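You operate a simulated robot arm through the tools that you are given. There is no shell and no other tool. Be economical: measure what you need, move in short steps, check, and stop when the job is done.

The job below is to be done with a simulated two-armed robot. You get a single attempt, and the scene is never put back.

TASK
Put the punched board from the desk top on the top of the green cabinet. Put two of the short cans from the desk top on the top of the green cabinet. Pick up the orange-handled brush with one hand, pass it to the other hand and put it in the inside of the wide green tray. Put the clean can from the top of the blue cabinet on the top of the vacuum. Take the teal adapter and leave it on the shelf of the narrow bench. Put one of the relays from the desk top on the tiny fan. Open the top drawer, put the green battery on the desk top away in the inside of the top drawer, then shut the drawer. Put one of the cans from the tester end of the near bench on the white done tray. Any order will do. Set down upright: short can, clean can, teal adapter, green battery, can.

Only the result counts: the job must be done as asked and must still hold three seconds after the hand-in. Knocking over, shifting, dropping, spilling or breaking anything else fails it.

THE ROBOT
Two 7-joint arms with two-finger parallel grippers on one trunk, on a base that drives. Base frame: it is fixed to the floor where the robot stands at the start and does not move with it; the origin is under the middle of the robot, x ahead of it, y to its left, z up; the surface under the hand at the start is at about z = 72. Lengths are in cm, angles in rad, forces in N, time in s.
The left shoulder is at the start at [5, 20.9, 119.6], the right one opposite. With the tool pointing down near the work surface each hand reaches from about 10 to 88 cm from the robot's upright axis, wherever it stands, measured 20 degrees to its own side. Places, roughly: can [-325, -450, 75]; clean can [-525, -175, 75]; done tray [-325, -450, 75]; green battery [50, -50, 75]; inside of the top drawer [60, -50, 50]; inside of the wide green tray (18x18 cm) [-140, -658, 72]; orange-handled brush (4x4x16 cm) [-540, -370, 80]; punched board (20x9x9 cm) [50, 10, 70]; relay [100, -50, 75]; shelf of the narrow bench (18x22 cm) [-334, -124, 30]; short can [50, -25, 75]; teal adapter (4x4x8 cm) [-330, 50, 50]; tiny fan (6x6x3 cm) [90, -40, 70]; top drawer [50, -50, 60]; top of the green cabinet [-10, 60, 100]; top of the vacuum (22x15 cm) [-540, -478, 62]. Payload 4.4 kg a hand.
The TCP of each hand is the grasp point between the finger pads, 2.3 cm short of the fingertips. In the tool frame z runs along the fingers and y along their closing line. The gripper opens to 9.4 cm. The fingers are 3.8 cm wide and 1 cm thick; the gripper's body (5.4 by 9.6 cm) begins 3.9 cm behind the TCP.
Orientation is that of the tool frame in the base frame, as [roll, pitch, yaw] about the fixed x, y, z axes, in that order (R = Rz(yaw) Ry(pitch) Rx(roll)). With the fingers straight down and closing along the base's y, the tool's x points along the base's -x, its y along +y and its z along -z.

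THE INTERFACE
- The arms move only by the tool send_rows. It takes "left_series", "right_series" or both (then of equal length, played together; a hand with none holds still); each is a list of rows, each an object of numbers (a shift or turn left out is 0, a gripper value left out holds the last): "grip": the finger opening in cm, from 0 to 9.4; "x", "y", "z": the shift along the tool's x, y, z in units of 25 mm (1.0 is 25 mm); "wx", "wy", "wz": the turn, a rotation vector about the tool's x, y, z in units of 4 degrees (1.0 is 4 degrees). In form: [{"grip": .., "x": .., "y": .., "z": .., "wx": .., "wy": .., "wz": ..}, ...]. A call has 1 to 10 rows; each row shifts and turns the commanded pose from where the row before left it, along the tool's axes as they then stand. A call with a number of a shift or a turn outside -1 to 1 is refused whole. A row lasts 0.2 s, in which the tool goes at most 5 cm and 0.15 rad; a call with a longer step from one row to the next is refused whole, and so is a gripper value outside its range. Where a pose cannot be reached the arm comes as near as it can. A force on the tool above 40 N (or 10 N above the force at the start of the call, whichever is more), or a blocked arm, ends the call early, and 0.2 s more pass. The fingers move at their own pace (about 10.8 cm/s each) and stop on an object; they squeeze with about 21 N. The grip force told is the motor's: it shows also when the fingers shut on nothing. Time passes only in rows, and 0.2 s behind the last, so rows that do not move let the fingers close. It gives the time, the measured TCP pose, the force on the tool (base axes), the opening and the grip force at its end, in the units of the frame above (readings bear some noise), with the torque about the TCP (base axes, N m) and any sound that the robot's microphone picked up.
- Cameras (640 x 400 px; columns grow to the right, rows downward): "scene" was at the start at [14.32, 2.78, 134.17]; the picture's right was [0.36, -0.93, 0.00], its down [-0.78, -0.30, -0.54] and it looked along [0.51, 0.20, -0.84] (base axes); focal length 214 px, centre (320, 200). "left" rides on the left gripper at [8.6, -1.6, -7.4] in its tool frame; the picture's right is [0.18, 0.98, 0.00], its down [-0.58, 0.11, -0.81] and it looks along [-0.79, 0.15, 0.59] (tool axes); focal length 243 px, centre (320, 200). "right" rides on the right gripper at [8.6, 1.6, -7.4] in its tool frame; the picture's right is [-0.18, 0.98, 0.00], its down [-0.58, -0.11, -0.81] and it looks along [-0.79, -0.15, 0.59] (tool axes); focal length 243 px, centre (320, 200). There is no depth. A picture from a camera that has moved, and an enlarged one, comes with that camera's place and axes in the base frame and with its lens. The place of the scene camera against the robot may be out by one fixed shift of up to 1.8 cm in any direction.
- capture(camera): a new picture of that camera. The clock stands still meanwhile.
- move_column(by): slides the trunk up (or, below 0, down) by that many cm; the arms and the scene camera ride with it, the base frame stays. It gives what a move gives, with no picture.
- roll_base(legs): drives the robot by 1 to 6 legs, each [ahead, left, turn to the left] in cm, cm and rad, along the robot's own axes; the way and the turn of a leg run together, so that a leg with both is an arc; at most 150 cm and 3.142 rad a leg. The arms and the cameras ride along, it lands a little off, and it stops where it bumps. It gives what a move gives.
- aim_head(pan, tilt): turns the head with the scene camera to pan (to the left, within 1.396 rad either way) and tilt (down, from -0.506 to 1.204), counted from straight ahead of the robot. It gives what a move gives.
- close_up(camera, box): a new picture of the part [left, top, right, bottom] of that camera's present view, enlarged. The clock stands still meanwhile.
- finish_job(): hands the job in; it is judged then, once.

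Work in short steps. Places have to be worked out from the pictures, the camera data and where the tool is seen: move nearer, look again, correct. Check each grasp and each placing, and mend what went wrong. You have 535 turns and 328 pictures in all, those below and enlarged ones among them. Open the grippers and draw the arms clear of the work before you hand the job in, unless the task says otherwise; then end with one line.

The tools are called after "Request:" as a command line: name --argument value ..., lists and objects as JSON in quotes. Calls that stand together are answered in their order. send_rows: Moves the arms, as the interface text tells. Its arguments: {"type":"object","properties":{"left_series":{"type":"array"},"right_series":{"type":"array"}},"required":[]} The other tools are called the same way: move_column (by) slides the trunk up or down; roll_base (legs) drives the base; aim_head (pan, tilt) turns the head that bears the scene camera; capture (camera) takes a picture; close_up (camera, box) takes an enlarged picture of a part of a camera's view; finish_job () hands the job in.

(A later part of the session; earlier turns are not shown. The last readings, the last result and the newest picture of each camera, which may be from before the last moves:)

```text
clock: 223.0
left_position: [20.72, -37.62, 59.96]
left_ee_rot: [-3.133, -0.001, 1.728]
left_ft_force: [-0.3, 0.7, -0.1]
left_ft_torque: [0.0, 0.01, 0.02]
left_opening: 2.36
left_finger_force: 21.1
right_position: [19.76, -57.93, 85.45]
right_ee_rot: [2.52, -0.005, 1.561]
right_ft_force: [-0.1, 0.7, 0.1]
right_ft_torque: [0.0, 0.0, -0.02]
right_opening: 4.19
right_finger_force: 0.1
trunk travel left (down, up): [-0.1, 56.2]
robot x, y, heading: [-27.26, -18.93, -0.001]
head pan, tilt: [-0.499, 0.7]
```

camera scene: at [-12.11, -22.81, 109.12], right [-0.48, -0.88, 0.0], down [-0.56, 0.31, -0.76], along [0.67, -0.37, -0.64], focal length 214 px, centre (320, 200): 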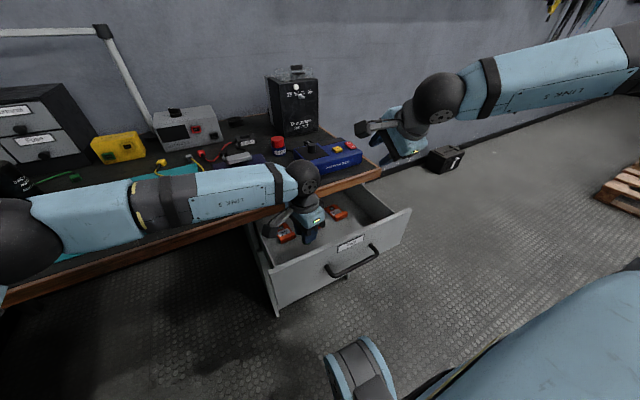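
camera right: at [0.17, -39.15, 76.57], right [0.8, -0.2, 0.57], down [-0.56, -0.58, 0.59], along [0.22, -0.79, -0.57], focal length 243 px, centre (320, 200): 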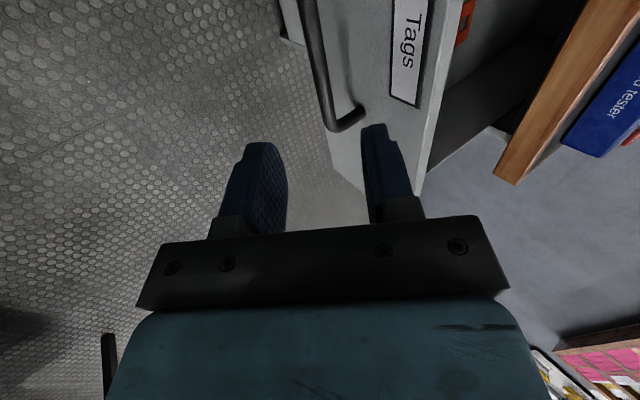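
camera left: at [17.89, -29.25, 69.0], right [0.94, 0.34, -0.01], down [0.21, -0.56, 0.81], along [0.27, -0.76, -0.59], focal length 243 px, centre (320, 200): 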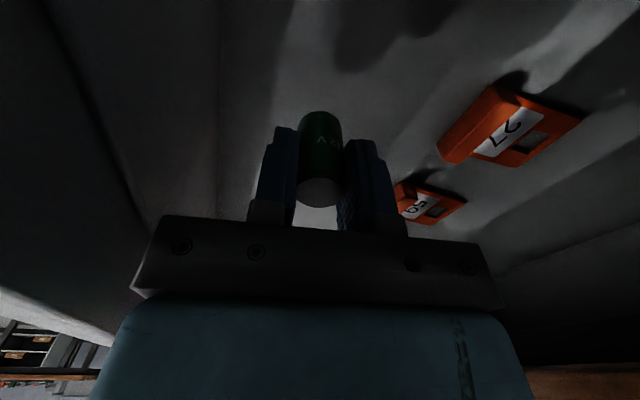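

Request:
send_rows --left_series '[{"z": 0.15}, {"z": 0.1}, {"z": 0.1}]'

Request:
capture --camera "left"

```text
clock: 223.8
left_position: [20.71, -37.55, 59.11]
left_ee_rot: [-3.132, 0.0, 1.727]
left_ft_force: [-0.4, 0.7, -0.1]
left_ft_torque: [0.0, 0.01, -0.01]
left_opening: 2.35
left_finger_force: 20.8
right_position: [19.74, -57.99, 85.42]
right_ee_rot: [2.518, -0.004, 1.561]
right_ft_force: [-0.3, -0.7, 0.1]
right_ft_torque: [-0.02, -0.02, 0.02]
right_opening: 4.18
right_finger_force: 0.0
trunk travel left (down, up): [-0.1, 56.2]
robot x, y, heading: [-27.74, -18.97, -0.008]
head pan, tilt: [-0.499, 0.7]
```

```text
225 pictures are left
camera left: at [17.92, -29.25, 66.54], right [0.94, 0.34, -0.01], down [0.21, -0.56, 0.81], along [0.27, -0.76, -0.59], focal length 243 px, centre (320, 200)
```

left: 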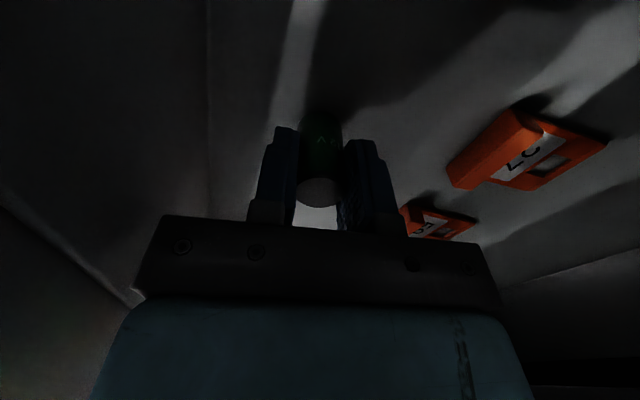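

The tag triangulates at z≈55.4, so the floor is ~55: about 1 cm more.

Request:
send_rows --left_series '[{"z": 0.12}, {"z": 0.1}, {"z": 0.06}]'

```text
clock: 224.6
left_position: [20.72, -37.6, 58.5]
left_ee_rot: [-3.134, 0.001, 1.729]
left_ft_force: [1.4, 0.0, 17.7]
left_ft_torque: [-0.02, -0.09, -0.05]
left_opening: 2.37
left_finger_force: 21.1
right_position: [19.6, -57.93, 85.59]
right_ee_rot: [2.519, -0.006, 1.562]
right_ft_force: [-0.8, -0.6, -0.1]
right_ft_torque: [-0.01, 0.0, 0.01]
right_opening: 4.21
right_finger_force: 0.1
trunk travel left (down, up): [-0.1, 56.2]
robot x, y, heading: [-27.11, -19.19, -0.001]
head pan, tilt: [-0.499, 0.7]
```

Contact. Ease a touch, open to 5 and withdraw straight up.

Request:
send_rows --left_series '[{"z": -0.08}, {"grip": 4.6}, {}, {"z": -0.4}, {"z": -0.7}, {"z": -1}, {"z": -1}, {"z": -1}, {"z": -1}, {"z": -1}]'

Request:
send_rows --left_series '[{"z": -1}, {"z": -1}, {"z": -1}, {"z": -1}]'

Request:
capture --camera "left"

Request:
capture --camera "scene"

```text
clock: 226.8
left_position: [20.77, -37.64, 74.11]
left_ee_rot: [-3.134, -0.001, 1.729]
left_ft_force: [-0.6, -0.7, 0.1]
left_ft_torque: [0.01, -0.01, 0.0]
left_opening: 4.59
left_finger_force: 0.0
right_position: [19.67, -57.83, 85.47]
right_ee_rot: [2.519, -0.005, 1.564]
right_ft_force: [-0.5, -0.7, -0.8]
right_ft_torque: [0.01, -0.01, 0.0]
right_opening: 4.2
right_finger_force: 0.0
trunk travel left (down, up): [-0.1, 56.2]
robot x, y, heading: [-27.47, -18.54, -0.005]
head pan, tilt: [-0.499, 0.7]
```

```text
clock: 227.8
left_position: [20.82, -37.61, 84.0]
left_ee_rot: [-3.133, -0.001, 1.725]
left_ft_force: [0.0, -0.3, -0.6]
left_ft_torque: [-0.02, 0.0, -0.03]
left_opening: 4.62
left_finger_force: 0.1
right_position: [19.64, -58.01, 85.46]
right_ee_rot: [2.519, -0.005, 1.562]
right_ft_force: [0.2, 0.5, 1.2]
right_ft_torque: [0.0, 0.0, -0.01]
right_opening: 4.2
right_finger_force: 0.1
trunk travel left (down, up): [-0.1, 56.2]
robot x, y, heading: [-27.37, -18.91, -0.001]
head pan, tilt: [-0.499, 0.7]
```

```text
224 pictures are left
camera left: at [18.03, -29.27, 91.44], right [0.94, 0.33, -0.01], down [0.2, -0.56, 0.81], along [0.27, -0.76, -0.59], focal length 243 px, centre (320, 200)
```

left: 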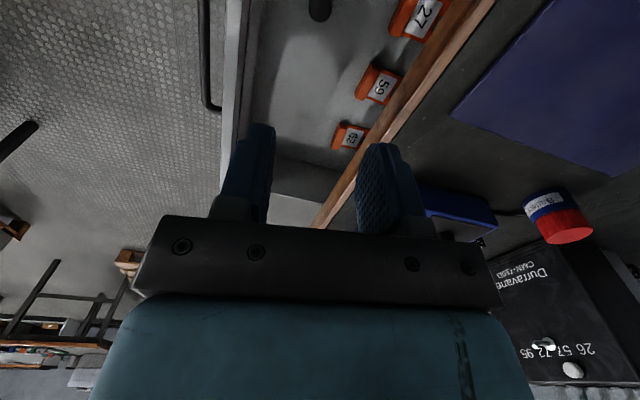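

```text
223 pictures are left
camera scene: at [-12.14, -22.8, 109.12], right [-0.48, -0.88, 0.0], down [-0.56, 0.31, -0.77], along [0.67, -0.37, -0.64], focal length 214 px, centre (320, 200)
```

scene: 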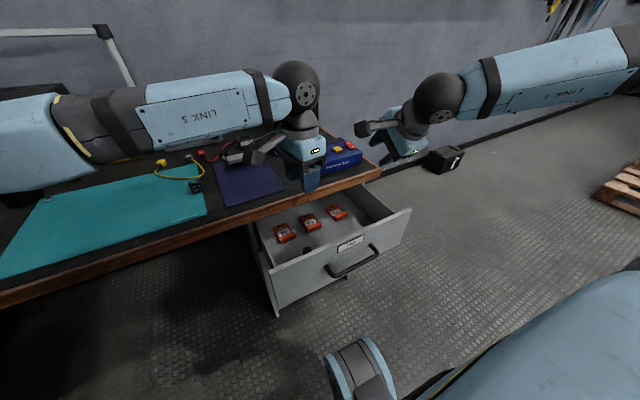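

The battery stands upright in the drawer. Now back the base 28 cm so the right hand can re-grip the handle as before; left hand raised.

Request:
send_rows --left_series '[{"z": -1}, {"z": -1}, {"z": -1}, {"z": -1}, {"wz": -1}, {"wz": -1}, {"wz": -1}, {"wz": -1}, {"wz": -1}, {"wz": -1}]'

Request:
roll_base --legs '[[-28, 0, 0]]'

Request:
send_rows --left_series '[{"wz": -1, "y": 0.4}, {"wz": -1, "y": 0.4}, {"wz": -1, "y": 0.4}, {"wz": -1, "y": 0.4}, {"wz": -1, "y": 0.4}, {"wz": -1, "y": 0.4}, {"wz": -1, "y": 0.4}, {"wz": -1, "y": 0.4}, {"wz": -1, "y": 0.4}, {"wz": -1, "y": 0.4}]' --right_series '[{"x": 1, "z": 0.7}, {"x": 1, "z": 0.7}, {"x": 1, "z": 0.7}, {"x": 1, "z": 0.7}, {"z": 1}, {"z": 1}, {"z": 1}, {"z": 0.5}, {}, {}]'

```text
clock: 230.0
left_position: [21.0, -37.57, 93.79]
left_ee_rot: [-3.134, -0.003, 2.146]
left_ft_force: [0.3, -1.1, 0.2]
left_ft_torque: [-0.04, 0.01, 0.0]
left_opening: 4.58
left_finger_force: 0.0
right_position: [19.59, -57.97, 85.54]
right_ee_rot: [2.518, -0.005, 1.563]
right_ft_force: [0.2, -0.7, 0.5]
right_ft_torque: [0.0, -0.01, -0.02]
right_opening: 4.2
right_finger_force: 0.1
trunk travel left (down, up): [-0.1, 56.2]
robot x, y, heading: [-27.31, -18.85, -0.005]
head pan, tilt: [-0.499, 0.7]
```

```text
clock: 231.9
left_position: [-6.34, -37.32, 93.92]
left_ee_rot: [-3.137, -0.004, 2.147]
left_ft_force: [-0.2, -0.3, -0.2]
left_ft_torque: [0.0, 0.02, 0.02]
left_opening: 4.61
left_finger_force: 0.1
right_position: [-7.7, -57.86, 85.42]
right_ee_rot: [2.519, -0.006, 1.562]
right_ft_force: [-0.4, -0.1, -0.4]
right_ft_torque: [0.01, 0.02, 0.01]
right_opening: 4.2
right_finger_force: 0.0
trunk travel left (down, up): [-0.1, 56.2]
robot x, y, heading: [-54.5, -18.88, -0.005]
head pan, tilt: [-0.499, 0.7]
```

```text
clock: 234.1
left_position: [-0.19, -29.77, 93.91]
left_ee_rot: [-3.139, -0.008, 2.844]
left_ft_force: [0.3, 0.2, -0.5]
left_ft_torque: [0.02, -0.02, -0.03]
left_opening: 4.58
left_finger_force: 0.1
right_position: [1.61, -47.85, 72.66]
right_ee_rot: [2.518, -0.006, 1.564]
right_ft_force: [0.6, 0.3, -0.1]
right_ft_torque: [0.02, 0.02, -0.01]
right_opening: 4.21
right_finger_force: 0.1
trunk travel left (down, up): [-0.1, 56.2]
robot x, y, heading: [-54.64, -18.92, -0.01]
head pan, tilt: [-0.499, 0.7]
```

Request:
send_rows --right_series '[{"y": -0.2, "z": 0.5}, {"z": 0.8}, {"z": 0.8}, {"z": 0.8}, {"z": 0.7}]'

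Request:
capture --camera "right"

```text
clock: 235.3
left_position: [-0.15, -29.98, 93.86]
left_ee_rot: [-3.138, -0.009, 2.846]
left_ft_force: [1.1, -0.2, -1.6]
left_ft_torque: [0.04, -0.02, 0.01]
left_opening: 4.61
left_finger_force: 0.1
right_position: [6.45, -47.82, 65.18]
right_ee_rot: [2.519, -0.004, 1.561]
right_ft_force: [-1.0, -0.3, -0.1]
right_ft_torque: [0.01, -0.02, -0.03]
right_opening: 4.21
right_finger_force: 0.0
trunk travel left (down, up): [-0.1, 56.2]
robot x, y, heading: [-54.34, -19.11, 0.002]
head pan, tilt: [-0.499, 0.7]
```

```text
222 pictures are left
camera right: at [3.47, -39.13, 72.09], right [0.8, -0.19, 0.57], down [-0.56, -0.58, 0.59], along [0.22, -0.79, -0.57], focal length 243 px, centre (320, 200)
```

right: 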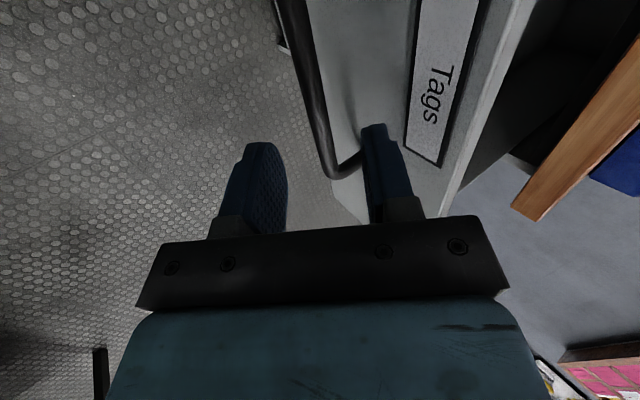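

The bar is again between the fingers. Advance 2.9 cm and close.

Request:
send_rows --right_series '[{"z": 0.5}, {"z": 0.4}, {"z": 0.25}, {"grip": 0}, {}, {}]'

```text
clock: 236.7
left_position: [-0.14, -29.85, 93.92]
left_ee_rot: [-3.138, -0.009, 2.845]
left_ft_force: [0.2, 0.2, -0.2]
left_ft_torque: [-0.03, 0.03, 0.01]
left_opening: 4.61
left_finger_force: 0.1
right_position: [8.0, -47.7, 62.81]
right_ee_rot: [2.518, -0.003, 1.562]
right_ft_force: [1.3, -1.9, -1.2]
right_ft_torque: [-0.79, 0.02, 1.59]
right_opening: 1.18
right_finger_force: 44.8
trunk travel left (down, up): [-0.1, 56.2]
robot x, y, heading: [-54.27, -18.65, -0.002]
head pan, tilt: [-0.499, 0.7]
```

Push the drawer shut by driving forward in stages.

Request:
roll_base --legs '[[6, 0, 0], [6, 0, 0], [5, 0, 0]]'

Request:
roll_base --legs '[[2, 0, 0]]'

Request:
capture --camera "scene"

Request:
capture --camera "right"

```text
clock: 238.8
left_position: [16.71, -29.91, 93.96]
left_ee_rot: [-3.139, -0.008, 2.846]
left_ft_force: [1.1, -0.2, 0.0]
left_ft_torque: [-0.02, 0.01, 0.0]
left_opening: 4.59
left_finger_force: 0.0
right_position: [25.02, -47.71, 62.7]
right_ee_rot: [2.518, -0.005, 1.563]
right_ft_force: [0.4, -11.4, 0.1]
right_ft_torque: [-1.53, -0.03, 1.02]
right_opening: 1.18
right_finger_force: 45.1
trunk travel left (down, up): [-0.1, 56.2]
robot x, y, heading: [-37.52, -19.2, -0.002]
head pan, tilt: [-0.499, 0.7]
```

```text
clock: 239.6
left_position: [18.56, -29.77, 93.89]
left_ee_rot: [-3.139, -0.008, 2.847]
left_ft_force: [0.7, 0.2, -0.1]
left_ft_torque: [0.02, 0.01, 0.02]
left_opening: 4.59
left_finger_force: 0.1
right_position: [26.98, -47.84, 62.71]
right_ee_rot: [2.518, -0.002, 1.564]
right_ft_force: [1.7, -3.5, -0.6]
right_ft_torque: [-0.86, 0.01, 1.55]
right_opening: 1.19
right_finger_force: 45.0
trunk travel left (down, up): [-0.1, 56.2]
robot x, y, heading: [-35.9, -19.22, -0.003]
head pan, tilt: [-0.499, 0.7]
```

```text
221 pictures are left
camera scene: at [-20.6, -22.73, 109.12], right [-0.48, -0.88, 0.0], down [-0.56, 0.31, -0.76], along [0.67, -0.37, -0.64], focal length 214 px, centre (320, 200)
```

scene: 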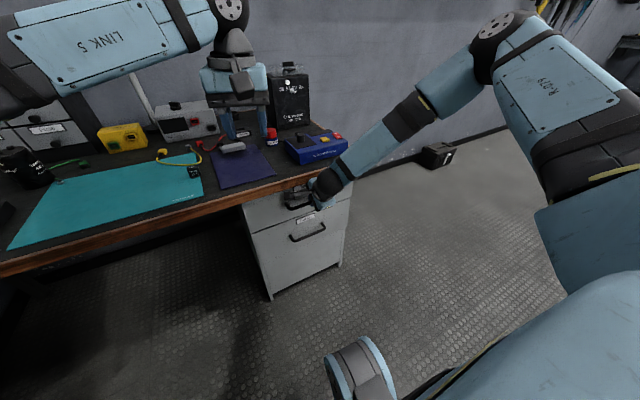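

```text
220 pictures are left
camera right: at [23.96, -39.06, 69.73], right [0.8, -0.19, 0.57], down [-0.56, -0.58, 0.59], along [0.22, -0.79, -0.57], focal length 243 px, centre (320, 200)
```

right: 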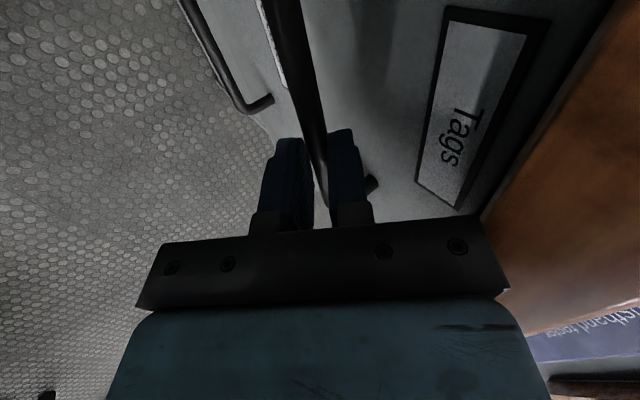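

Request:
roll_base --legs '[[0.8, 0, 0]]'

Request:
capture --camera "right"

```text
clock: 240.5
left_position: [19.36, -29.91, 93.89]
left_ee_rot: [-3.139, -0.006, 2.845]
left_ft_force: [0.2, 0.6, -0.6]
left_ft_torque: [0.0, -0.04, 0.0]
left_opening: 4.61
left_finger_force: 0.1
right_position: [27.35, -47.79, 62.67]
right_ee_rot: [2.523, -0.002, 1.569]
right_ft_force: [-6.4, -1.1, 6.0]
right_ft_torque: [-0.8, -0.14, 0.1]
right_opening: 1.19
right_finger_force: 44.9
trunk travel left (down, up): [-0.1, 56.2]
robot x, y, heading: [-35.41, -18.87, -0.003]
head pan, tilt: [-0.499, 0.7]
stopped in leg 1: the robot was blocked; the commanded pose is now the measured one
```

```text
219 pictures are left
camera right: at [24.33, -39.06, 69.71], right [0.8, -0.19, 0.57], down [-0.56, -0.58, 0.59], along [0.22, -0.79, -0.57], focal length 243 px, centre (320, 200)
```

right: 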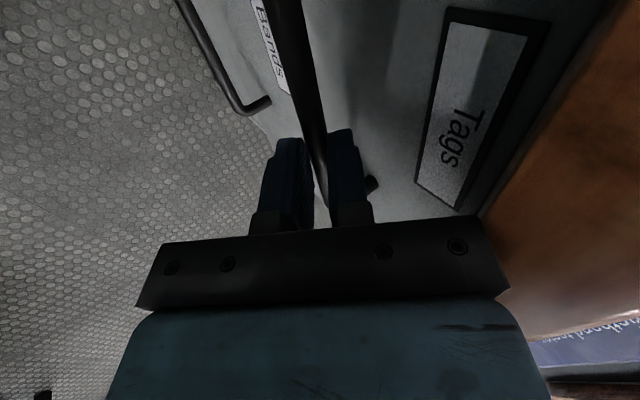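

Drawer is fully shut (blocked). Release and withdraw the right hand along its fingers.

Request:
send_rows --right_series '[{"grip": 4.2}, {}, {"z": -0.4}, {"z": -0.7}, {"z": -0.9}, {"z": -0.9}, {"z": -0.9}, {"z": -0.9}]'

Request:
roll_base --legs '[[-12, 0, 0]]'

Request:
capture --camera "scene"

```text
clock: 242.3
left_position: [19.33, -29.96, 93.9]
left_ee_rot: [-3.139, -0.007, 2.844]
left_ft_force: [-0.7, 0.0, 0.8]
left_ft_torque: [-0.03, -0.03, 0.03]
left_opening: 4.62
left_finger_force: 0.1
right_position: [20.63, -47.93, 72.19]
right_ee_rot: [2.523, -0.004, 1.567]
right_ft_force: [-0.2, 0.4, 0.3]
right_ft_torque: [0.02, 0.02, -0.01]
right_opening: 4.2
right_finger_force: 0.0
trunk travel left (down, up): [-0.1, 56.2]
robot x, y, heading: [-35.13, -18.53, -0.008]
head pan, tilt: [-0.499, 0.7]
```

```text
clock: 243.6
left_position: [7.22, -29.92, 93.98]
left_ee_rot: [-3.138, -0.007, 2.843]
left_ft_force: [0.7, -0.2, 1.4]
left_ft_torque: [-0.01, -0.01, -0.02]
left_opening: 4.55
left_finger_force: 0.0
right_position: [8.4, -48.02, 72.24]
right_ee_rot: [2.523, -0.002, 1.564]
right_ft_force: [0.0, 0.8, 0.0]
right_ft_torque: [0.0, -0.02, 0.0]
right_opening: 4.18
right_finger_force: 0.0
trunk travel left (down, up): [-0.1, 56.2]
robot x, y, heading: [-47.32, -18.95, -0.007]
head pan, tilt: [-0.499, 0.7]
```

```text
218 pictures are left
camera scene: at [-32.07, -22.71, 109.14], right [-0.48, -0.88, 0.0], down [-0.56, 0.31, -0.77], along [0.67, -0.37, -0.64], focal length 214 px, centre (320, 200)
```

scene: 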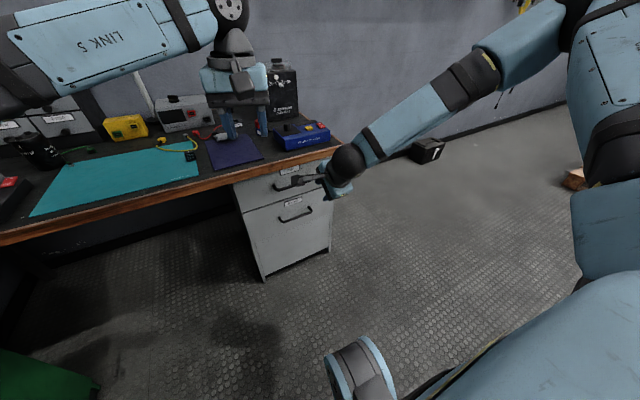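

Drawer closed. Now the relay: raise the trunk 20 cm and return the right hand to pointing down.

Request:
move_column --by 22

Request:
send_rows --right_series '[{"wx": 1}, {"wx": 1}, {"wx": 1}, {"wx": 1}, {"wx": 1}, {"wx": 1}, {"wx": 1}, {"wx": 1}, {"wx": 1}, {"wz": -1}]' --left_series '[{"wz": -1}, {"wz": -1}, {"wz": -1}, {"wz": -1}, {"wz": -0.3}, {}, {}, {}, {}, {}]'

Request:
send_rows --right_series '[{"wz": -1}, {"wz": -1}, {"wz": -1}, {"wz": -1}, {"wz": -1}, {"wz": -1}, {"wz": -1}, {"wz": -1}, {"wz": -1}, {"wz": -1}]'

Request:
send_rows --right_series '[{"wz": -1}, {"wz": -1}, {"wz": -1}, {"wz": -1}, {"wz": -1}, {"wz": -1}, {"wz": -1}, {"wz": -1}, {"wz": -1}, {"wz": -1}]'

```text
clock: 245.9
left_position: [7.31, -29.96, 115.9]
left_ee_rot: [-3.138, -0.007, 2.842]
left_ft_force: [0.4, -0.3, -0.1]
left_ft_torque: [0.0, -0.01, -0.03]
left_opening: 4.61
left_finger_force: 0.1
right_position: [8.48, -48.0, 94.12]
right_ee_rot: [2.523, -0.002, 1.564]
right_ft_force: [0.3, 0.3, 0.0]
right_ft_torque: [0.03, 0.01, 0.02]
right_opening: 4.23
right_finger_force: 0.1
trunk travel left (down, up): [-22.1, 34.2]
robot x, y, heading: [-47.35, -18.72, -0.006]
head pan, tilt: [-0.499, 0.7]
```

```text
clock: 248.1
left_position: [7.25, -29.91, 115.88]
left_ee_rot: [-3.139, -0.008, -3.139]
left_ft_force: [-0.5, -0.2, 0.0]
left_ft_torque: [0.01, 0.01, 0.0]
left_opening: 4.6
left_finger_force: 0.1
right_position: [8.38, -47.95, 94.18]
right_ee_rot: [-3.131, -0.002, 1.636]
right_ft_force: [0.1, 0.2, -0.3]
right_ft_torque: [-0.05, -0.03, 0.03]
right_opening: 4.2
right_finger_force: 0.0
trunk travel left (down, up): [-22.1, 34.2]
robot x, y, heading: [-47.48, -19.08, -0.003]
head pan, tilt: [-0.499, 0.7]
```

```text
clock: 250.3
left_position: [7.28, -30.0, 115.89]
left_ee_rot: [-3.139, -0.01, -3.139]
left_ft_force: [0.3, -0.5, -0.7]
left_ft_torque: [-0.01, 0.0, 0.02]
left_opening: 4.59
left_finger_force: 0.1
right_position: [8.4, -47.98, 94.15]
right_ee_rot: [-3.136, -0.011, 2.335]
right_ft_force: [0.1, -0.4, 0.2]
right_ft_torque: [0.02, 0.02, 0.0]
right_opening: 4.22
right_finger_force: 0.1
trunk travel left (down, up): [-22.1, 34.2]
robot x, y, heading: [-47.22, -18.89, -0.004]
head pan, tilt: [-0.499, 0.7]
```

```text
clock: 252.5
left_position: [7.21, -29.87, 115.98]
left_ee_rot: [-3.141, -0.009, -3.139]
left_ft_force: [0.9, -0.4, 0.3]
left_ft_torque: [0.03, 0.02, -0.01]
left_opening: 4.59
left_finger_force: 0.0
right_position: [8.53, -47.98, 94.19]
right_ee_rot: [-3.141, -0.01, 3.034]
right_ft_force: [-0.5, 0.5, -0.4]
right_ft_torque: [0.01, 0.0, -0.02]
right_opening: 4.22
right_finger_force: 0.1
trunk travel left (down, up): [-22.1, 34.2]
robot x, y, heading: [-47.13, -18.56, -0.008]
head pan, tilt: [-0.499, 0.7]
```

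Drive to about (−5, −3) with hands over the desk.

Request:
roll_base --legs '[[42, 16, 0]]'

Request:
send_rows --right_series '[{"wz": -1, "x": 0.6}, {"wz": -0.5, "x": 0.6}, {"x": 0.6, "y": 0.5}, {"x": 0.6, "y": 0.5}, {"y": 0.5}]' --left_series '[{"y": 1}, {"y": 1}, {"y": 1}, {"y": 1}, {"y": 1}]'

Request:
capture --camera "right"

Request:
aim_head --pan -0.4 --tilt 0.8

Request:
capture --camera "scene"

```text
clock: 255.2
left_position: [49.69, -14.29, 116.0]
left_ee_rot: [-3.138, -0.009, -3.14]
left_ft_force: [0.6, 0.4, 0.0]
left_ft_torque: [0.01, 0.0, 0.02]
left_opening: 4.6
left_finger_force: 0.0
right_position: [50.75, -32.5, 94.17]
right_ee_rot: [3.14, -0.01, 3.028]
right_ft_force: [-0.3, -0.4, 0.6]
right_ft_torque: [0.01, 0.0, 0.02]
right_opening: 4.22
right_finger_force: 0.1
trunk travel left (down, up): [-22.1, 34.2]
robot x, y, heading: [-4.98, -3.39, -0.005]
head pan, tilt: [-0.499, 0.7]
```

```text
clock: 256.4
left_position: [49.67, -1.7, 115.89]
left_ee_rot: [-3.139, -0.007, -3.141]
left_ft_force: [-0.5, 0.7, 0.6]
left_ft_torque: [0.0, -0.03, -0.01]
left_opening: 4.58
left_finger_force: 0.0
right_position: [44.76, -28.43, 94.26]
right_ee_rot: [-3.14, -0.01, 3.134]
right_ft_force: [0.5, 0.3, 0.3]
right_ft_torque: [-0.04, -0.01, 0.01]
right_opening: 4.2
right_finger_force: 0.0
trunk travel left (down, up): [-22.1, 34.2]
robot x, y, heading: [-5.02, -2.9, -0.006]
head pan, tilt: [-0.499, 0.7]
```

```text
217 pictures are left
camera right: at [36.18, -26.63, 101.86], right [0.19, 0.98, 0.0], down [0.59, -0.11, 0.8], along [0.79, -0.15, -0.6], focal length 243 px, centre (320, 200)
```

right: 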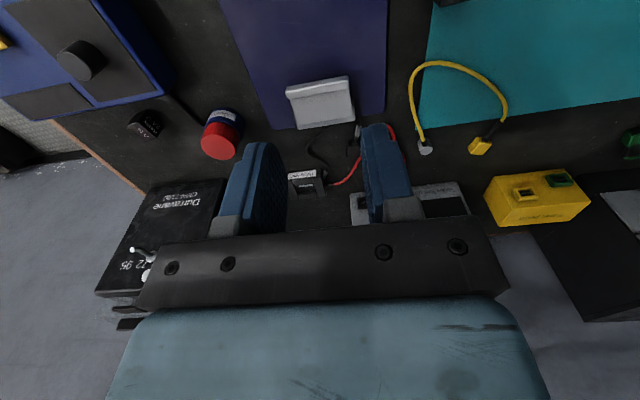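

```text
clock: 257.1
left_position: [49.73, -1.98, 115.9]
left_ee_rot: [3.141, -0.008, 3.142]
left_ft_force: [0.1, 0.1, 0.2]
left_ft_torque: [-0.02, -0.02, 0.01]
left_opening: 4.6
left_finger_force: 0.0
right_position: [44.88, -28.58, 94.31]
right_ee_rot: [3.139, -0.012, 3.134]
right_ft_force: [0.3, 0.1, -0.1]
right_ft_torque: [0.0, 0.0, -0.02]
right_opening: 4.21
right_finger_force: 0.0
trunk travel left (down, up): [-22.1, 34.2]
robot x, y, heading: [-4.92, -3.0, -0.003]
head pan, tilt: [-0.4, 0.799]
```

```text
216 pictures are left
camera scene: at [10.3, -6.22, 130.3], right [-0.4, -0.92, 0.0], down [-0.66, 0.28, -0.7], along [0.64, -0.28, -0.72], focal length 214 px, centre (320, 200)
```

scene: 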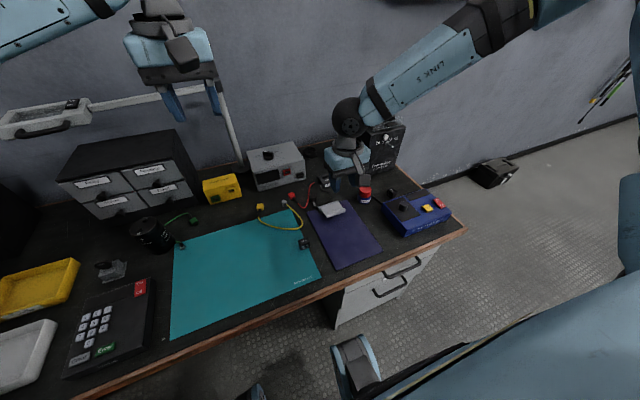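

Request:
close_up --camera "right" --box '[90, 60, 250, 180]'

Request:
close_up --camera "scene" --box '[280, 140, 460, 260]'

```text
3.33 times, centred on (170, 120) of right
camera zoom: at [36.17, -26.79, 101.82], right [0.19, 0.98, 0.0], down [0.59, -0.11, 0.8], along [0.79, -0.15, -0.6], focal length 809 px, centre (820, 467)
```

zoom: 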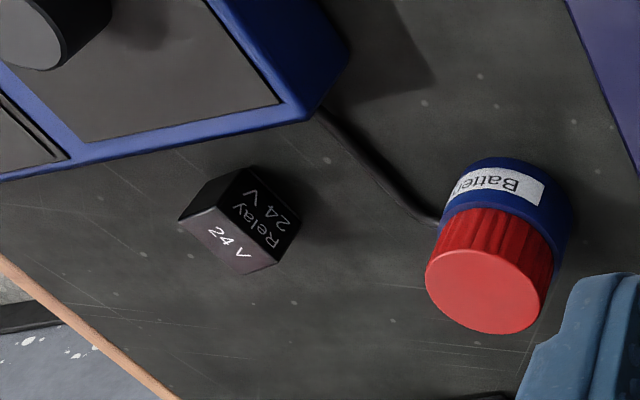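

```text
3.33 times, centred on (370, 200) of scene
camera zoom: at [10.3, -6.22, 130.3], right [-0.4, -0.92, 0.0], down [-0.66, 0.28, -0.7], along [0.64, -0.28, -0.72], focal length 715 px, centre (153, 200)
```

zoom: 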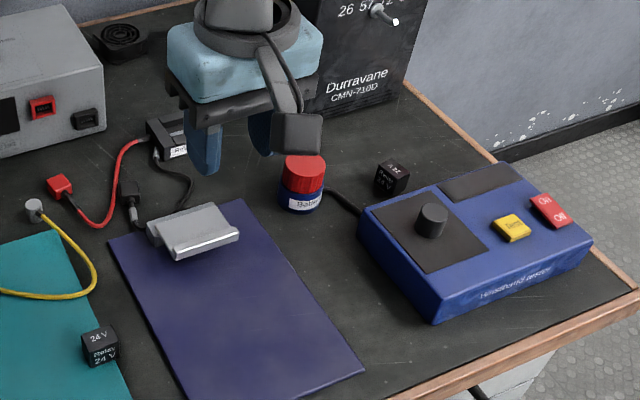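

Relay near the tester: top face about x 50.9–53.8, y −55.5…−53.7, axis-aligned. Centre (52.3, −54.6). Move the right hand above it.

Request:
send_rows --right_series '[{"x": -0.3, "y": -1}, {"x": -0.3, "y": -1}, {"x": -0.3, "y": -1}, {"x": -0.3, "y": -1}, {"x": -0.3, "y": -1}, {"x": -0.3, "y": -1}, {"x": -0.3, "y": -1}, {"x": -0.3, "y": -1}, {"x": -0.3, "y": -1}, {"x": -0.26, "y": -1}]'

Request:
send_rows --right_series '[{"y": -0.4, "z": 0.5, "grip": 4.4}, {"z": 0.8}, {}]'

Request:
capture --camera "right"

```text
clock: 259.3
left_position: [49.7, -1.92, 115.82]
left_ee_rot: [-3.142, -0.006, -3.141]
left_ft_force: [0.6, 0.5, 0.4]
left_ft_torque: [0.0, 0.01, 0.03]
left_opening: 4.62
left_finger_force: 0.0
right_position: [52.09, -53.69, 94.14]
right_ee_rot: [3.139, -0.011, 3.138]
right_ft_force: [0.0, -0.3, 0.0]
right_ft_torque: [0.01, 0.0, 0.01]
right_opening: 4.2
right_finger_force: 0.0
trunk travel left (down, up): [-22.1, 34.2]
robot x, y, heading: [-5.14, -3.38, -0.008]
head pan, tilt: [-0.4, 0.799]
```

```text
clock: 260.1
left_position: [49.37, -1.9, 115.79]
left_ee_rot: [-3.14, -0.007, -3.141]
left_ft_force: [-0.2, 1.1, 0.5]
left_ft_torque: [0.02, 0.0, 0.04]
left_opening: 4.59
left_finger_force: 0.0
right_position: [52.02, -54.58, 90.94]
right_ee_rot: [3.14, -0.008, 3.135]
right_ft_force: [0.6, 0.8, 0.8]
right_ft_torque: [0.0, 0.02, -0.01]
right_opening: 4.4
right_finger_force: 0.0
trunk travel left (down, up): [-22.1, 34.2]
robot x, y, heading: [-4.54, -3.18, -0.007]
head pan, tilt: [-0.4, 0.799]
```

```text
213 pictures are left
camera right: at [43.38, -52.81, 98.54], right [0.19, 0.98, 0.0], down [0.59, -0.11, 0.8], along [0.79, -0.15, -0.6], focal length 243 px, centre (320, 200)
```

right: 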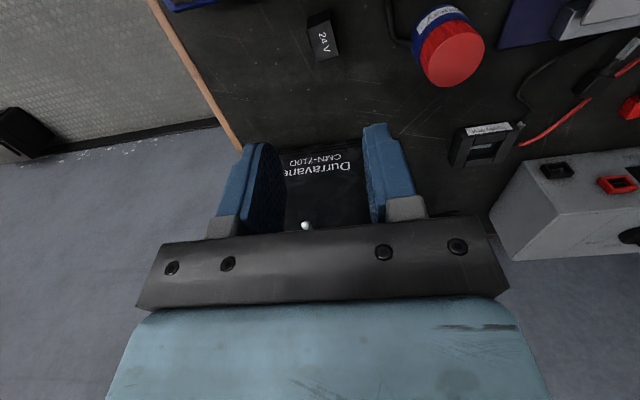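

Relay centre refines to (52.2, −54.1). Adjust, descend to z≈75 and grip.

Request:
send_rows --right_series '[{"y": 0.17, "x": -0.08}, {"z": 1}, {"z": 1}, {"z": 1}, {"z": 1}, {"z": 1}, {"z": 1}, {"z": 0.36}, {"grip": 0}, {}]'

Request:
send_rows --right_series '[{}, {"z": -0.4}, {"z": -0.8}, {"z": -1}, {"z": -1}]'

Request:
capture --camera "right"

```text
clock: 262.3
left_position: [49.55, -1.98, 115.9]
left_ee_rot: [-3.138, -0.007, -3.14]
left_ft_force: [0.1, -0.5, 0.1]
left_ft_torque: [0.0, -0.02, 0.01]
left_opening: 4.63
left_finger_force: 0.0
right_position: [51.9, -53.96, 75.21]
right_ee_rot: [3.139, -0.009, 3.134]
right_ft_force: [0.5, -1.2, 1.4]
right_ft_torque: [-0.03, 0.02, -0.02]
right_opening: 2.12
right_finger_force: 21.4
right hand out of reach, approached as far as the arm can: row 8
trunk travel left (down, up): [-22.1, 34.2]
robot x, y, heading: [-4.8, -3.35, -0.007]
head pan, tilt: [-0.4, 0.799]
```

```text
clock: 263.5
left_position: [49.51, -1.87, 115.92]
left_ee_rot: [-3.139, -0.008, -3.142]
left_ft_force: [-1.0, -0.8, -0.4]
left_ft_torque: [0.0, -0.02, 0.02]
left_opening: 4.6
left_finger_force: 0.0
right_position: [51.96, -53.95, 83.25]
right_ee_rot: [3.14, -0.01, 3.133]
right_ft_force: [-0.6, 0.2, -0.8]
right_ft_torque: [-0.01, 0.01, 0.0]
right_opening: 2.13
right_finger_force: 21.1
trunk travel left (down, up): [-22.1, 34.2]
robot x, y, heading: [-4.89, -3.39, -0.006]
head pan, tilt: [-0.4, 0.799]
```

```text
212 pictures are left
camera right: at [43.41, -52.28, 90.67], right [0.19, 0.98, 0.0], down [0.59, -0.11, 0.8], along [0.79, -0.15, -0.6], focal length 243 px, centre (320, 200)
```

right: 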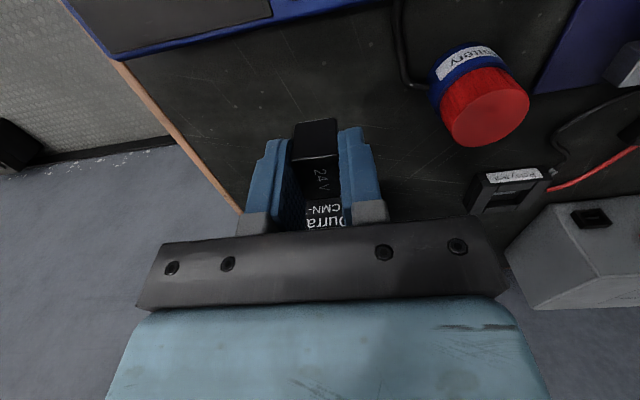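

Relay held. Raise, bring the hand to y≈−37 clear of the big black box, lower the trunk, and move the base forward-left.

Request:
send_rows --right_series '[{"z": -1}, {"z": -1}, {"z": -1}, {"z": -1}, {"z": -1}, {"y": 0.9}, {"y": 0.9}, {"y": 0.9}, {"y": 0.9}, {"y": 0.9}]'

Request:
send_rows --right_series '[{"y": 0.9}, {"y": 0.9}, {"y": 0.9}, {"x": -0.6}, {"x": -0.6}]'

Request:
roll_base --legs '[[0, 4, 0], [8, 0, 0]]'

Request:
capture --camera "right"

Request:
capture --camera "scene"

```text
clock: 265.7
left_position: [49.68, -1.92, 115.81]
left_ee_rot: [-3.139, -0.009, -3.141]
left_ft_force: [-0.3, 0.0, -0.1]
left_ft_torque: [0.0, -0.03, 0.01]
left_opening: 4.6
left_finger_force: 0.1
right_position: [52.13, -42.75, 95.76]
right_ee_rot: [-3.141, -0.009, 3.136]
right_ft_force: [-0.7, -0.5, -0.6]
right_ft_torque: [-0.04, 0.0, 0.03]
right_opening: 2.11
right_finger_force: 21.1
trunk travel left (down, up): [-22.1, 34.2]
robot x, y, heading: [-4.54, -3.15, -0.008]
head pan, tilt: [-0.4, 0.799]
```

```text
clock: 266.9
left_position: [49.66, -1.95, 115.77]
left_ee_rot: [-3.141, -0.009, -3.141]
left_ft_force: [0.3, 1.0, -0.7]
left_ft_torque: [-0.01, 0.01, 0.03]
left_opening: 4.59
left_finger_force: 0.0
right_position: [55.33, -35.93, 95.8]
right_ee_rot: [3.138, -0.01, 3.138]
right_ft_force: [-1.2, -1.3, -0.5]
right_ft_torque: [0.04, 0.02, -0.04]
right_opening: 2.11
right_finger_force: 21.1
trunk travel left (down, up): [-22.1, 34.2]
robot x, y, heading: [-4.84, -3.45, -0.004]
head pan, tilt: [-0.4, 0.799]
```

```text
clock: 268.6
left_position: [57.8, 2.01, 115.75]
left_ee_rot: [-3.141, -0.01, 3.14]
left_ft_force: [0.7, -0.6, 0.7]
left_ft_torque: [0.01, 0.02, 0.03]
left_opening: 4.58
left_finger_force: 0.0
right_position: [63.42, -32.0, 95.73]
right_ee_rot: [3.139, -0.01, 3.134]
right_ft_force: [-0.8, -0.3, -0.4]
right_ft_torque: [0.02, 0.02, 0.02]
right_opening: 2.13
right_finger_force: 21.0
trunk travel left (down, up): [-22.1, 34.2]
robot x, y, heading: [3.36, 0.75, -0.011]
head pan, tilt: [-0.4, 0.799]
```

```text
211 pictures are left
camera right: at [54.82, -30.34, 103.27], right [0.19, 0.98, 0.0], down [0.59, -0.11, 0.8], along [0.79, -0.15, -0.6], focal length 243 px, centre (320, 200)
```

right: 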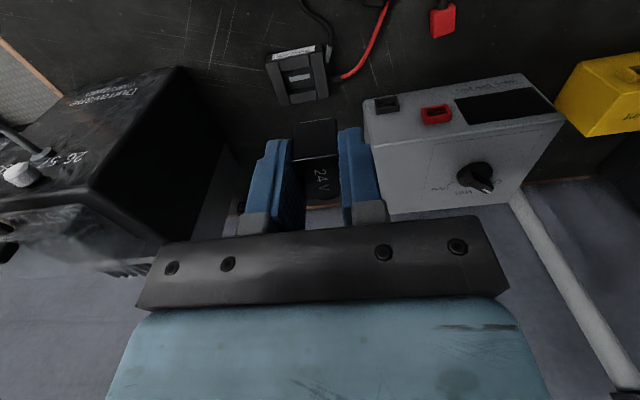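

```text
210 pictures are left
camera scene: at [18.47, -2.29, 130.29], right [-0.4, -0.92, 0.0], down [-0.66, 0.28, -0.7], along [0.64, -0.28, -0.72], focal length 214 px, centre (320, 200)
```

scene: 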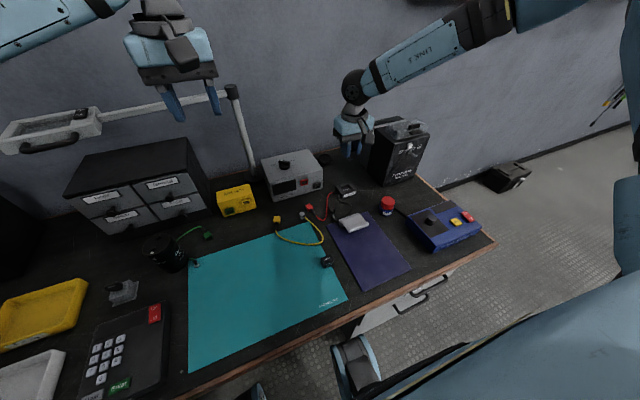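

Request:
close_up --camera "scene" --box '[270, 110, 400, 210]'

```text
4.00 times, centred on (335, 160) of scene
camera zoom: at [18.47, -2.29, 130.29], right [-0.4, -0.92, 0.0], down [-0.66, 0.28, -0.7], along [0.64, -0.28, -0.72], focal length 858 px, centre (260, 360)
```

zoom: 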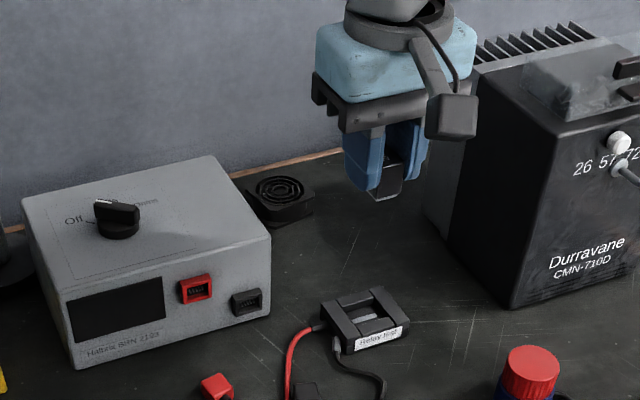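

The fan lies behind the PSU's right rear, but is hidden by the relay in the wrist view. I raise the hand 20 cm for a clear wrist-camera view.

Request:
send_rows --right_series '[{"z": -1}, {"z": -1}, {"z": -1}, {"z": -1}, {"z": -1}, {"z": -1}, {"z": -1}, {"z": -1}]'

Request:
close_up --camera "right" --box '[200, 20, 440, 170]'

```text
clock: 270.4
left_position: [57.71, 2.01, 115.85]
left_ee_rot: [-3.141, -0.007, -3.14]
left_ft_force: [-0.2, 0.6, 0.2]
left_ft_torque: [-0.01, -0.04, 0.0]
left_opening: 4.54
left_finger_force: 0.0
right_position: [63.55, -32.04, 116.03]
right_ee_rot: [3.138, -0.008, 3.136]
right_ft_force: [0.0, 0.4, -0.4]
right_ft_torque: [-0.02, 0.01, -0.01]
right_opening: 2.11
right_finger_force: 20.9
trunk travel left (down, up): [-22.1, 34.2]
robot x, y, heading: [3.46, 0.67, -0.005]
head pan, tilt: [-0.4, 0.799]
```

```text
2.67 times, centred on (320, 95) of right
camera zoom: at [55.01, -30.33, 123.44], right [0.19, 0.98, 0.0], down [0.59, -0.11, 0.8], along [0.79, -0.15, -0.6], focal length 647 px, centre (320, 480)
```

zoom: 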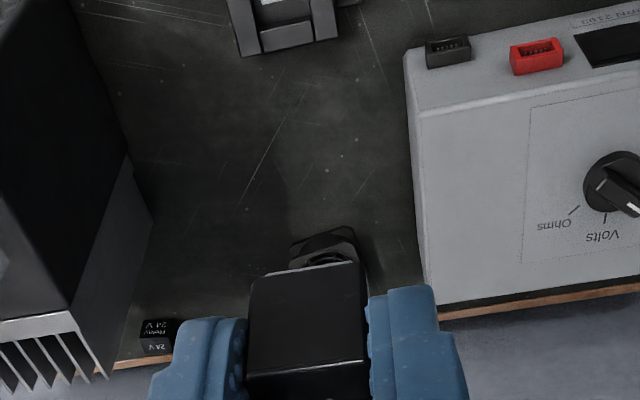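

Request:
send_rows --right_series '[{"y": 0.9}, {"y": 0.9}, {"y": 0.9}]'

Request:
close_up --camera "right" --box '[220, 70, 340, 150]'

```text
clock: 271.2
left_position: [57.85, 1.94, 115.8]
left_ee_rot: [-3.141, -0.009, -3.141]
left_ft_force: [0.3, 0.6, 0.0]
left_ft_torque: [0.01, 0.03, 0.0]
left_opening: 4.62
left_finger_force: 0.0
right_position: [63.63, -25.46, 115.63]
right_ee_rot: [3.14, -0.011, 3.135]
right_ft_force: [0.2, 0.2, 0.2]
right_ft_torque: [0.02, 0.0, 0.0]
right_opening: 2.13
right_finger_force: 21.3
trunk travel left (down, up): [-22.1, 34.2]
robot x, y, heading: [3.3, 0.64, -0.008]
head pan, tilt: [-0.4, 0.799]
```

```text
5.00 times, centred on (280, 110) of right
camera zoom: at [55.03, -23.68, 123.24], right [0.19, 0.98, 0.0], down [0.59, -0.11, 0.8], along [0.78, -0.15, -0.6], focal length 1213 px, centre (520, 650)
```

zoom: 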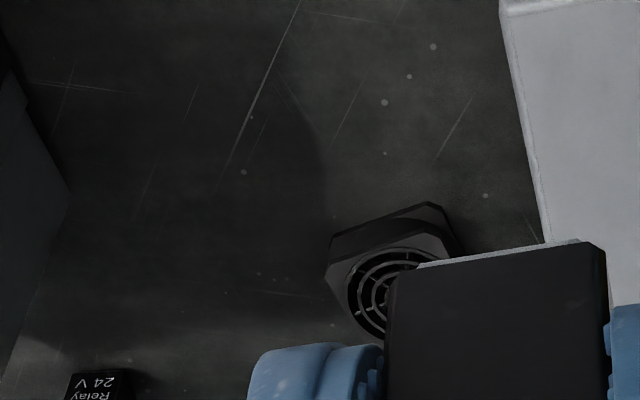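

Fan centre ≈ (89.0, −36.1), top z≈75. Move the hand back over y=−36, then base 6 cm further forward, trunk down 8.

Request:
send_rows --right_series '[{"y": -0.9}, {"y": -0.9}, {"y": -0.9}, {"y": -0.9}, {"y": -0.65}]'

Request:
roll_base --legs '[[6, 0, 0.008]]'

Request:
send_rows --right_series '[{"x": -1}, {"x": -1}, {"x": -1}, {"x": -1}, {"x": -1}, {"x": -1}, {"x": -1}]'

Request:
capture --camera "scene"

```text
clock: 272.4
left_position: [57.75, 2.08, 115.72]
left_ee_rot: [-3.141, -0.006, -3.142]
left_ft_force: [0.4, -1.7, 0.7]
left_ft_torque: [0.01, 0.02, -0.01]
left_opening: 4.61
left_finger_force: 0.0
right_position: [63.44, -35.97, 115.89]
right_ee_rot: [3.139, -0.009, 3.136]
right_ft_force: [0.0, 0.3, -0.2]
right_ft_torque: [0.04, 0.01, -0.04]
right_opening: 2.13
right_finger_force: 21.2
trunk travel left (down, up): [-22.1, 34.2]
robot x, y, heading: [3.25, 0.84, -0.008]
head pan, tilt: [-0.4, 0.799]
```

```text
clock: 273.4
left_position: [63.7, 2.44, 115.78]
left_ee_rot: [-3.141, -0.008, -3.134]
left_ft_force: [0.0, -0.3, -0.1]
left_ft_torque: [0.0, 0.05, 0.0]
left_opening: 4.59
left_finger_force: 0.1
right_position: [69.72, -35.4, 115.79]
right_ee_rot: [-3.141, -0.01, -3.14]
right_ft_force: [1.0, -0.2, -1.1]
right_ft_torque: [-0.01, 0.02, -0.02]
right_opening: 2.11
right_finger_force: 20.9
trunk travel left (down, up): [-22.1, 34.2]
robot x, y, heading: [9.04, 0.94, 0.003]
head pan, tilt: [-0.4, 0.799]
```

```text
clock: 274.9
left_position: [63.5, 2.42, 115.89]
left_ee_rot: [-3.141, -0.007, -3.134]
left_ft_force: [-1.0, 0.2, -0.1]
left_ft_torque: [0.02, 0.01, -0.01]
left_opening: 4.59
left_finger_force: 0.0
right_position: [84.79, -35.93, 115.72]
right_ee_rot: [3.141, -0.009, -3.141]
right_ft_force: [0.2, 0.2, -0.6]
right_ft_torque: [0.02, -0.05, 0.02]
right_opening: 2.11
right_finger_force: 21.1
right hand out of reach, approached as far as the arm can: row 7
trunk travel left (down, up): [-22.1, 34.2]
robot x, y, heading: [9.04, 0.23, -0.0]
head pan, tilt: [-0.4, 0.799]
```

```text
206 pictures are left
camera scene: at [24.28, -2.19, 130.31], right [-0.39, -0.92, 0.0], down [-0.66, 0.28, -0.7], along [0.64, -0.27, -0.72], focal length 214 px, centre (320, 200)
```

scene: 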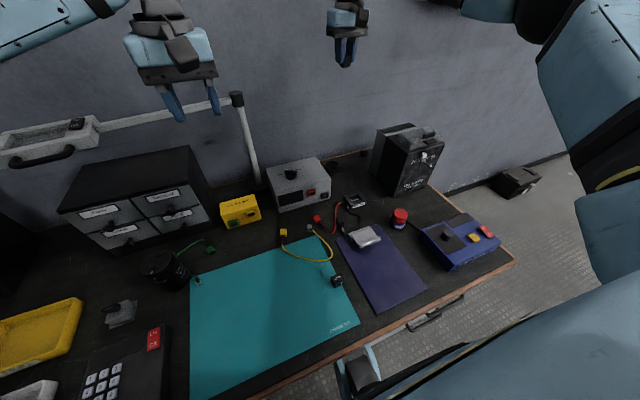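

Request:
move_column --by -14

Request:
send_rows --right_series '[{"x": -0.8}, {"x": -0.8}, {"z": 0.6}, {"z": 0.6}]'

Request:
close_up --camera "scene" --box '[270, 110, 430, 220]'

```text
clock: 276.6
left_position: [63.6, 2.54, 101.92]
left_ee_rot: [-3.14, -0.006, -3.132]
left_ft_force: [-0.3, -0.3, 0.7]
left_ft_torque: [0.02, 0.02, 0.02]
left_opening: 4.59
left_finger_force: 0.0
right_position: [85.12, -35.99, 101.59]
right_ee_rot: [3.139, -0.008, -3.14]
right_ft_force: [-0.1, 0.7, -1.1]
right_ft_torque: [-0.02, -0.01, 0.04]
right_opening: 2.1
right_finger_force: 20.6
trunk travel left (down, up): [-8.1, 48.2]
robot x, y, heading: [9.39, 1.03, 0.005]
head pan, tilt: [-0.4, 0.799]
```

```text
clock: 277.6
left_position: [63.59, 2.39, 101.86]
left_ee_rot: [3.142, -0.01, -3.133]
left_ft_force: [0.9, -0.2, -0.9]
left_ft_torque: [-0.01, 0.0, -0.02]
left_opening: 4.58
left_finger_force: 0.0
right_position: [85.23, -36.6, 98.38]
right_ee_rot: [3.139, -0.009, -3.14]
right_ft_force: [0.1, -0.4, -0.2]
right_ft_torque: [0.02, -0.02, -0.03]
right_opening: 2.1
right_finger_force: 20.5
right hand out of reach, approached as far as the arm can: row 1, 2
trunk travel left (down, up): [-8.1, 48.2]
robot x, y, heading: [8.98, 0.56, 0.001]
head pan, tilt: [-0.4, 0.799]
```

```text
3.64 times, centred on (350, 165) of scene
camera zoom: at [24.39, -2.2, 116.3], right [-0.39, -0.92, 0.0], down [-0.66, 0.28, -0.7], along [0.64, -0.27, -0.72], focal length 780 px, centre (211, 327)
```

zoom: 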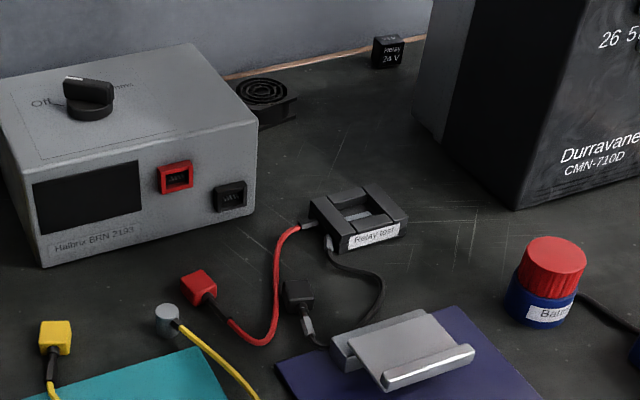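

Base 4 cm more forward, then see.

Request:
roll_base --legs '[[4, 0.5, 0]]'

Request:
capture --camera "right"

```text
clock: 278.5
left_position: [65.34, 2.84, 101.9]
left_ee_rot: [-3.14, -0.007, -3.14]
left_ft_force: [0.3, 0.1, -0.3]
left_ft_torque: [0.0, 0.01, -0.02]
left_opening: 4.61
left_finger_force: 0.1
right_position: [86.75, -36.35, 98.36]
right_ee_rot: [3.138, -0.008, 3.136]
right_ft_force: [-0.4, 0.2, -1.1]
right_ft_torque: [-0.02, 0.02, -0.02]
right_opening: 2.14
right_finger_force: 21.2
trunk travel left (down, up): [-8.1, 48.2]
robot x, y, heading: [11.21, 1.12, -0.004]
head pan, tilt: [-0.4, 0.799]
stopped in leg 1: the robot was blocked; the commanded pose is now the measured one
```

```text
204 pictures are left
camera right: at [78.24, -34.68, 105.85], right [0.19, 0.98, 0.0], down [0.59, -0.11, 0.8], along [0.79, -0.15, -0.6], focal length 243 px, centre (320, 200)
```

right: 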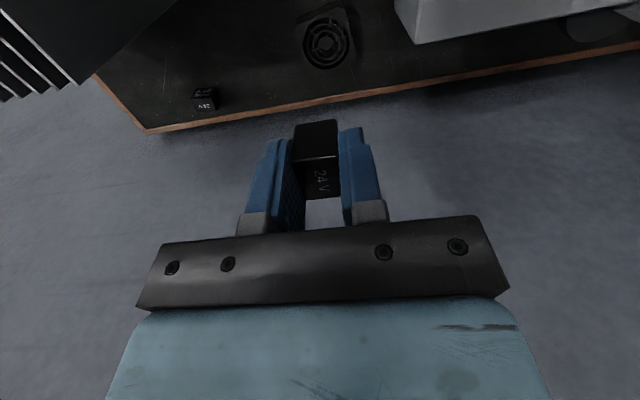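

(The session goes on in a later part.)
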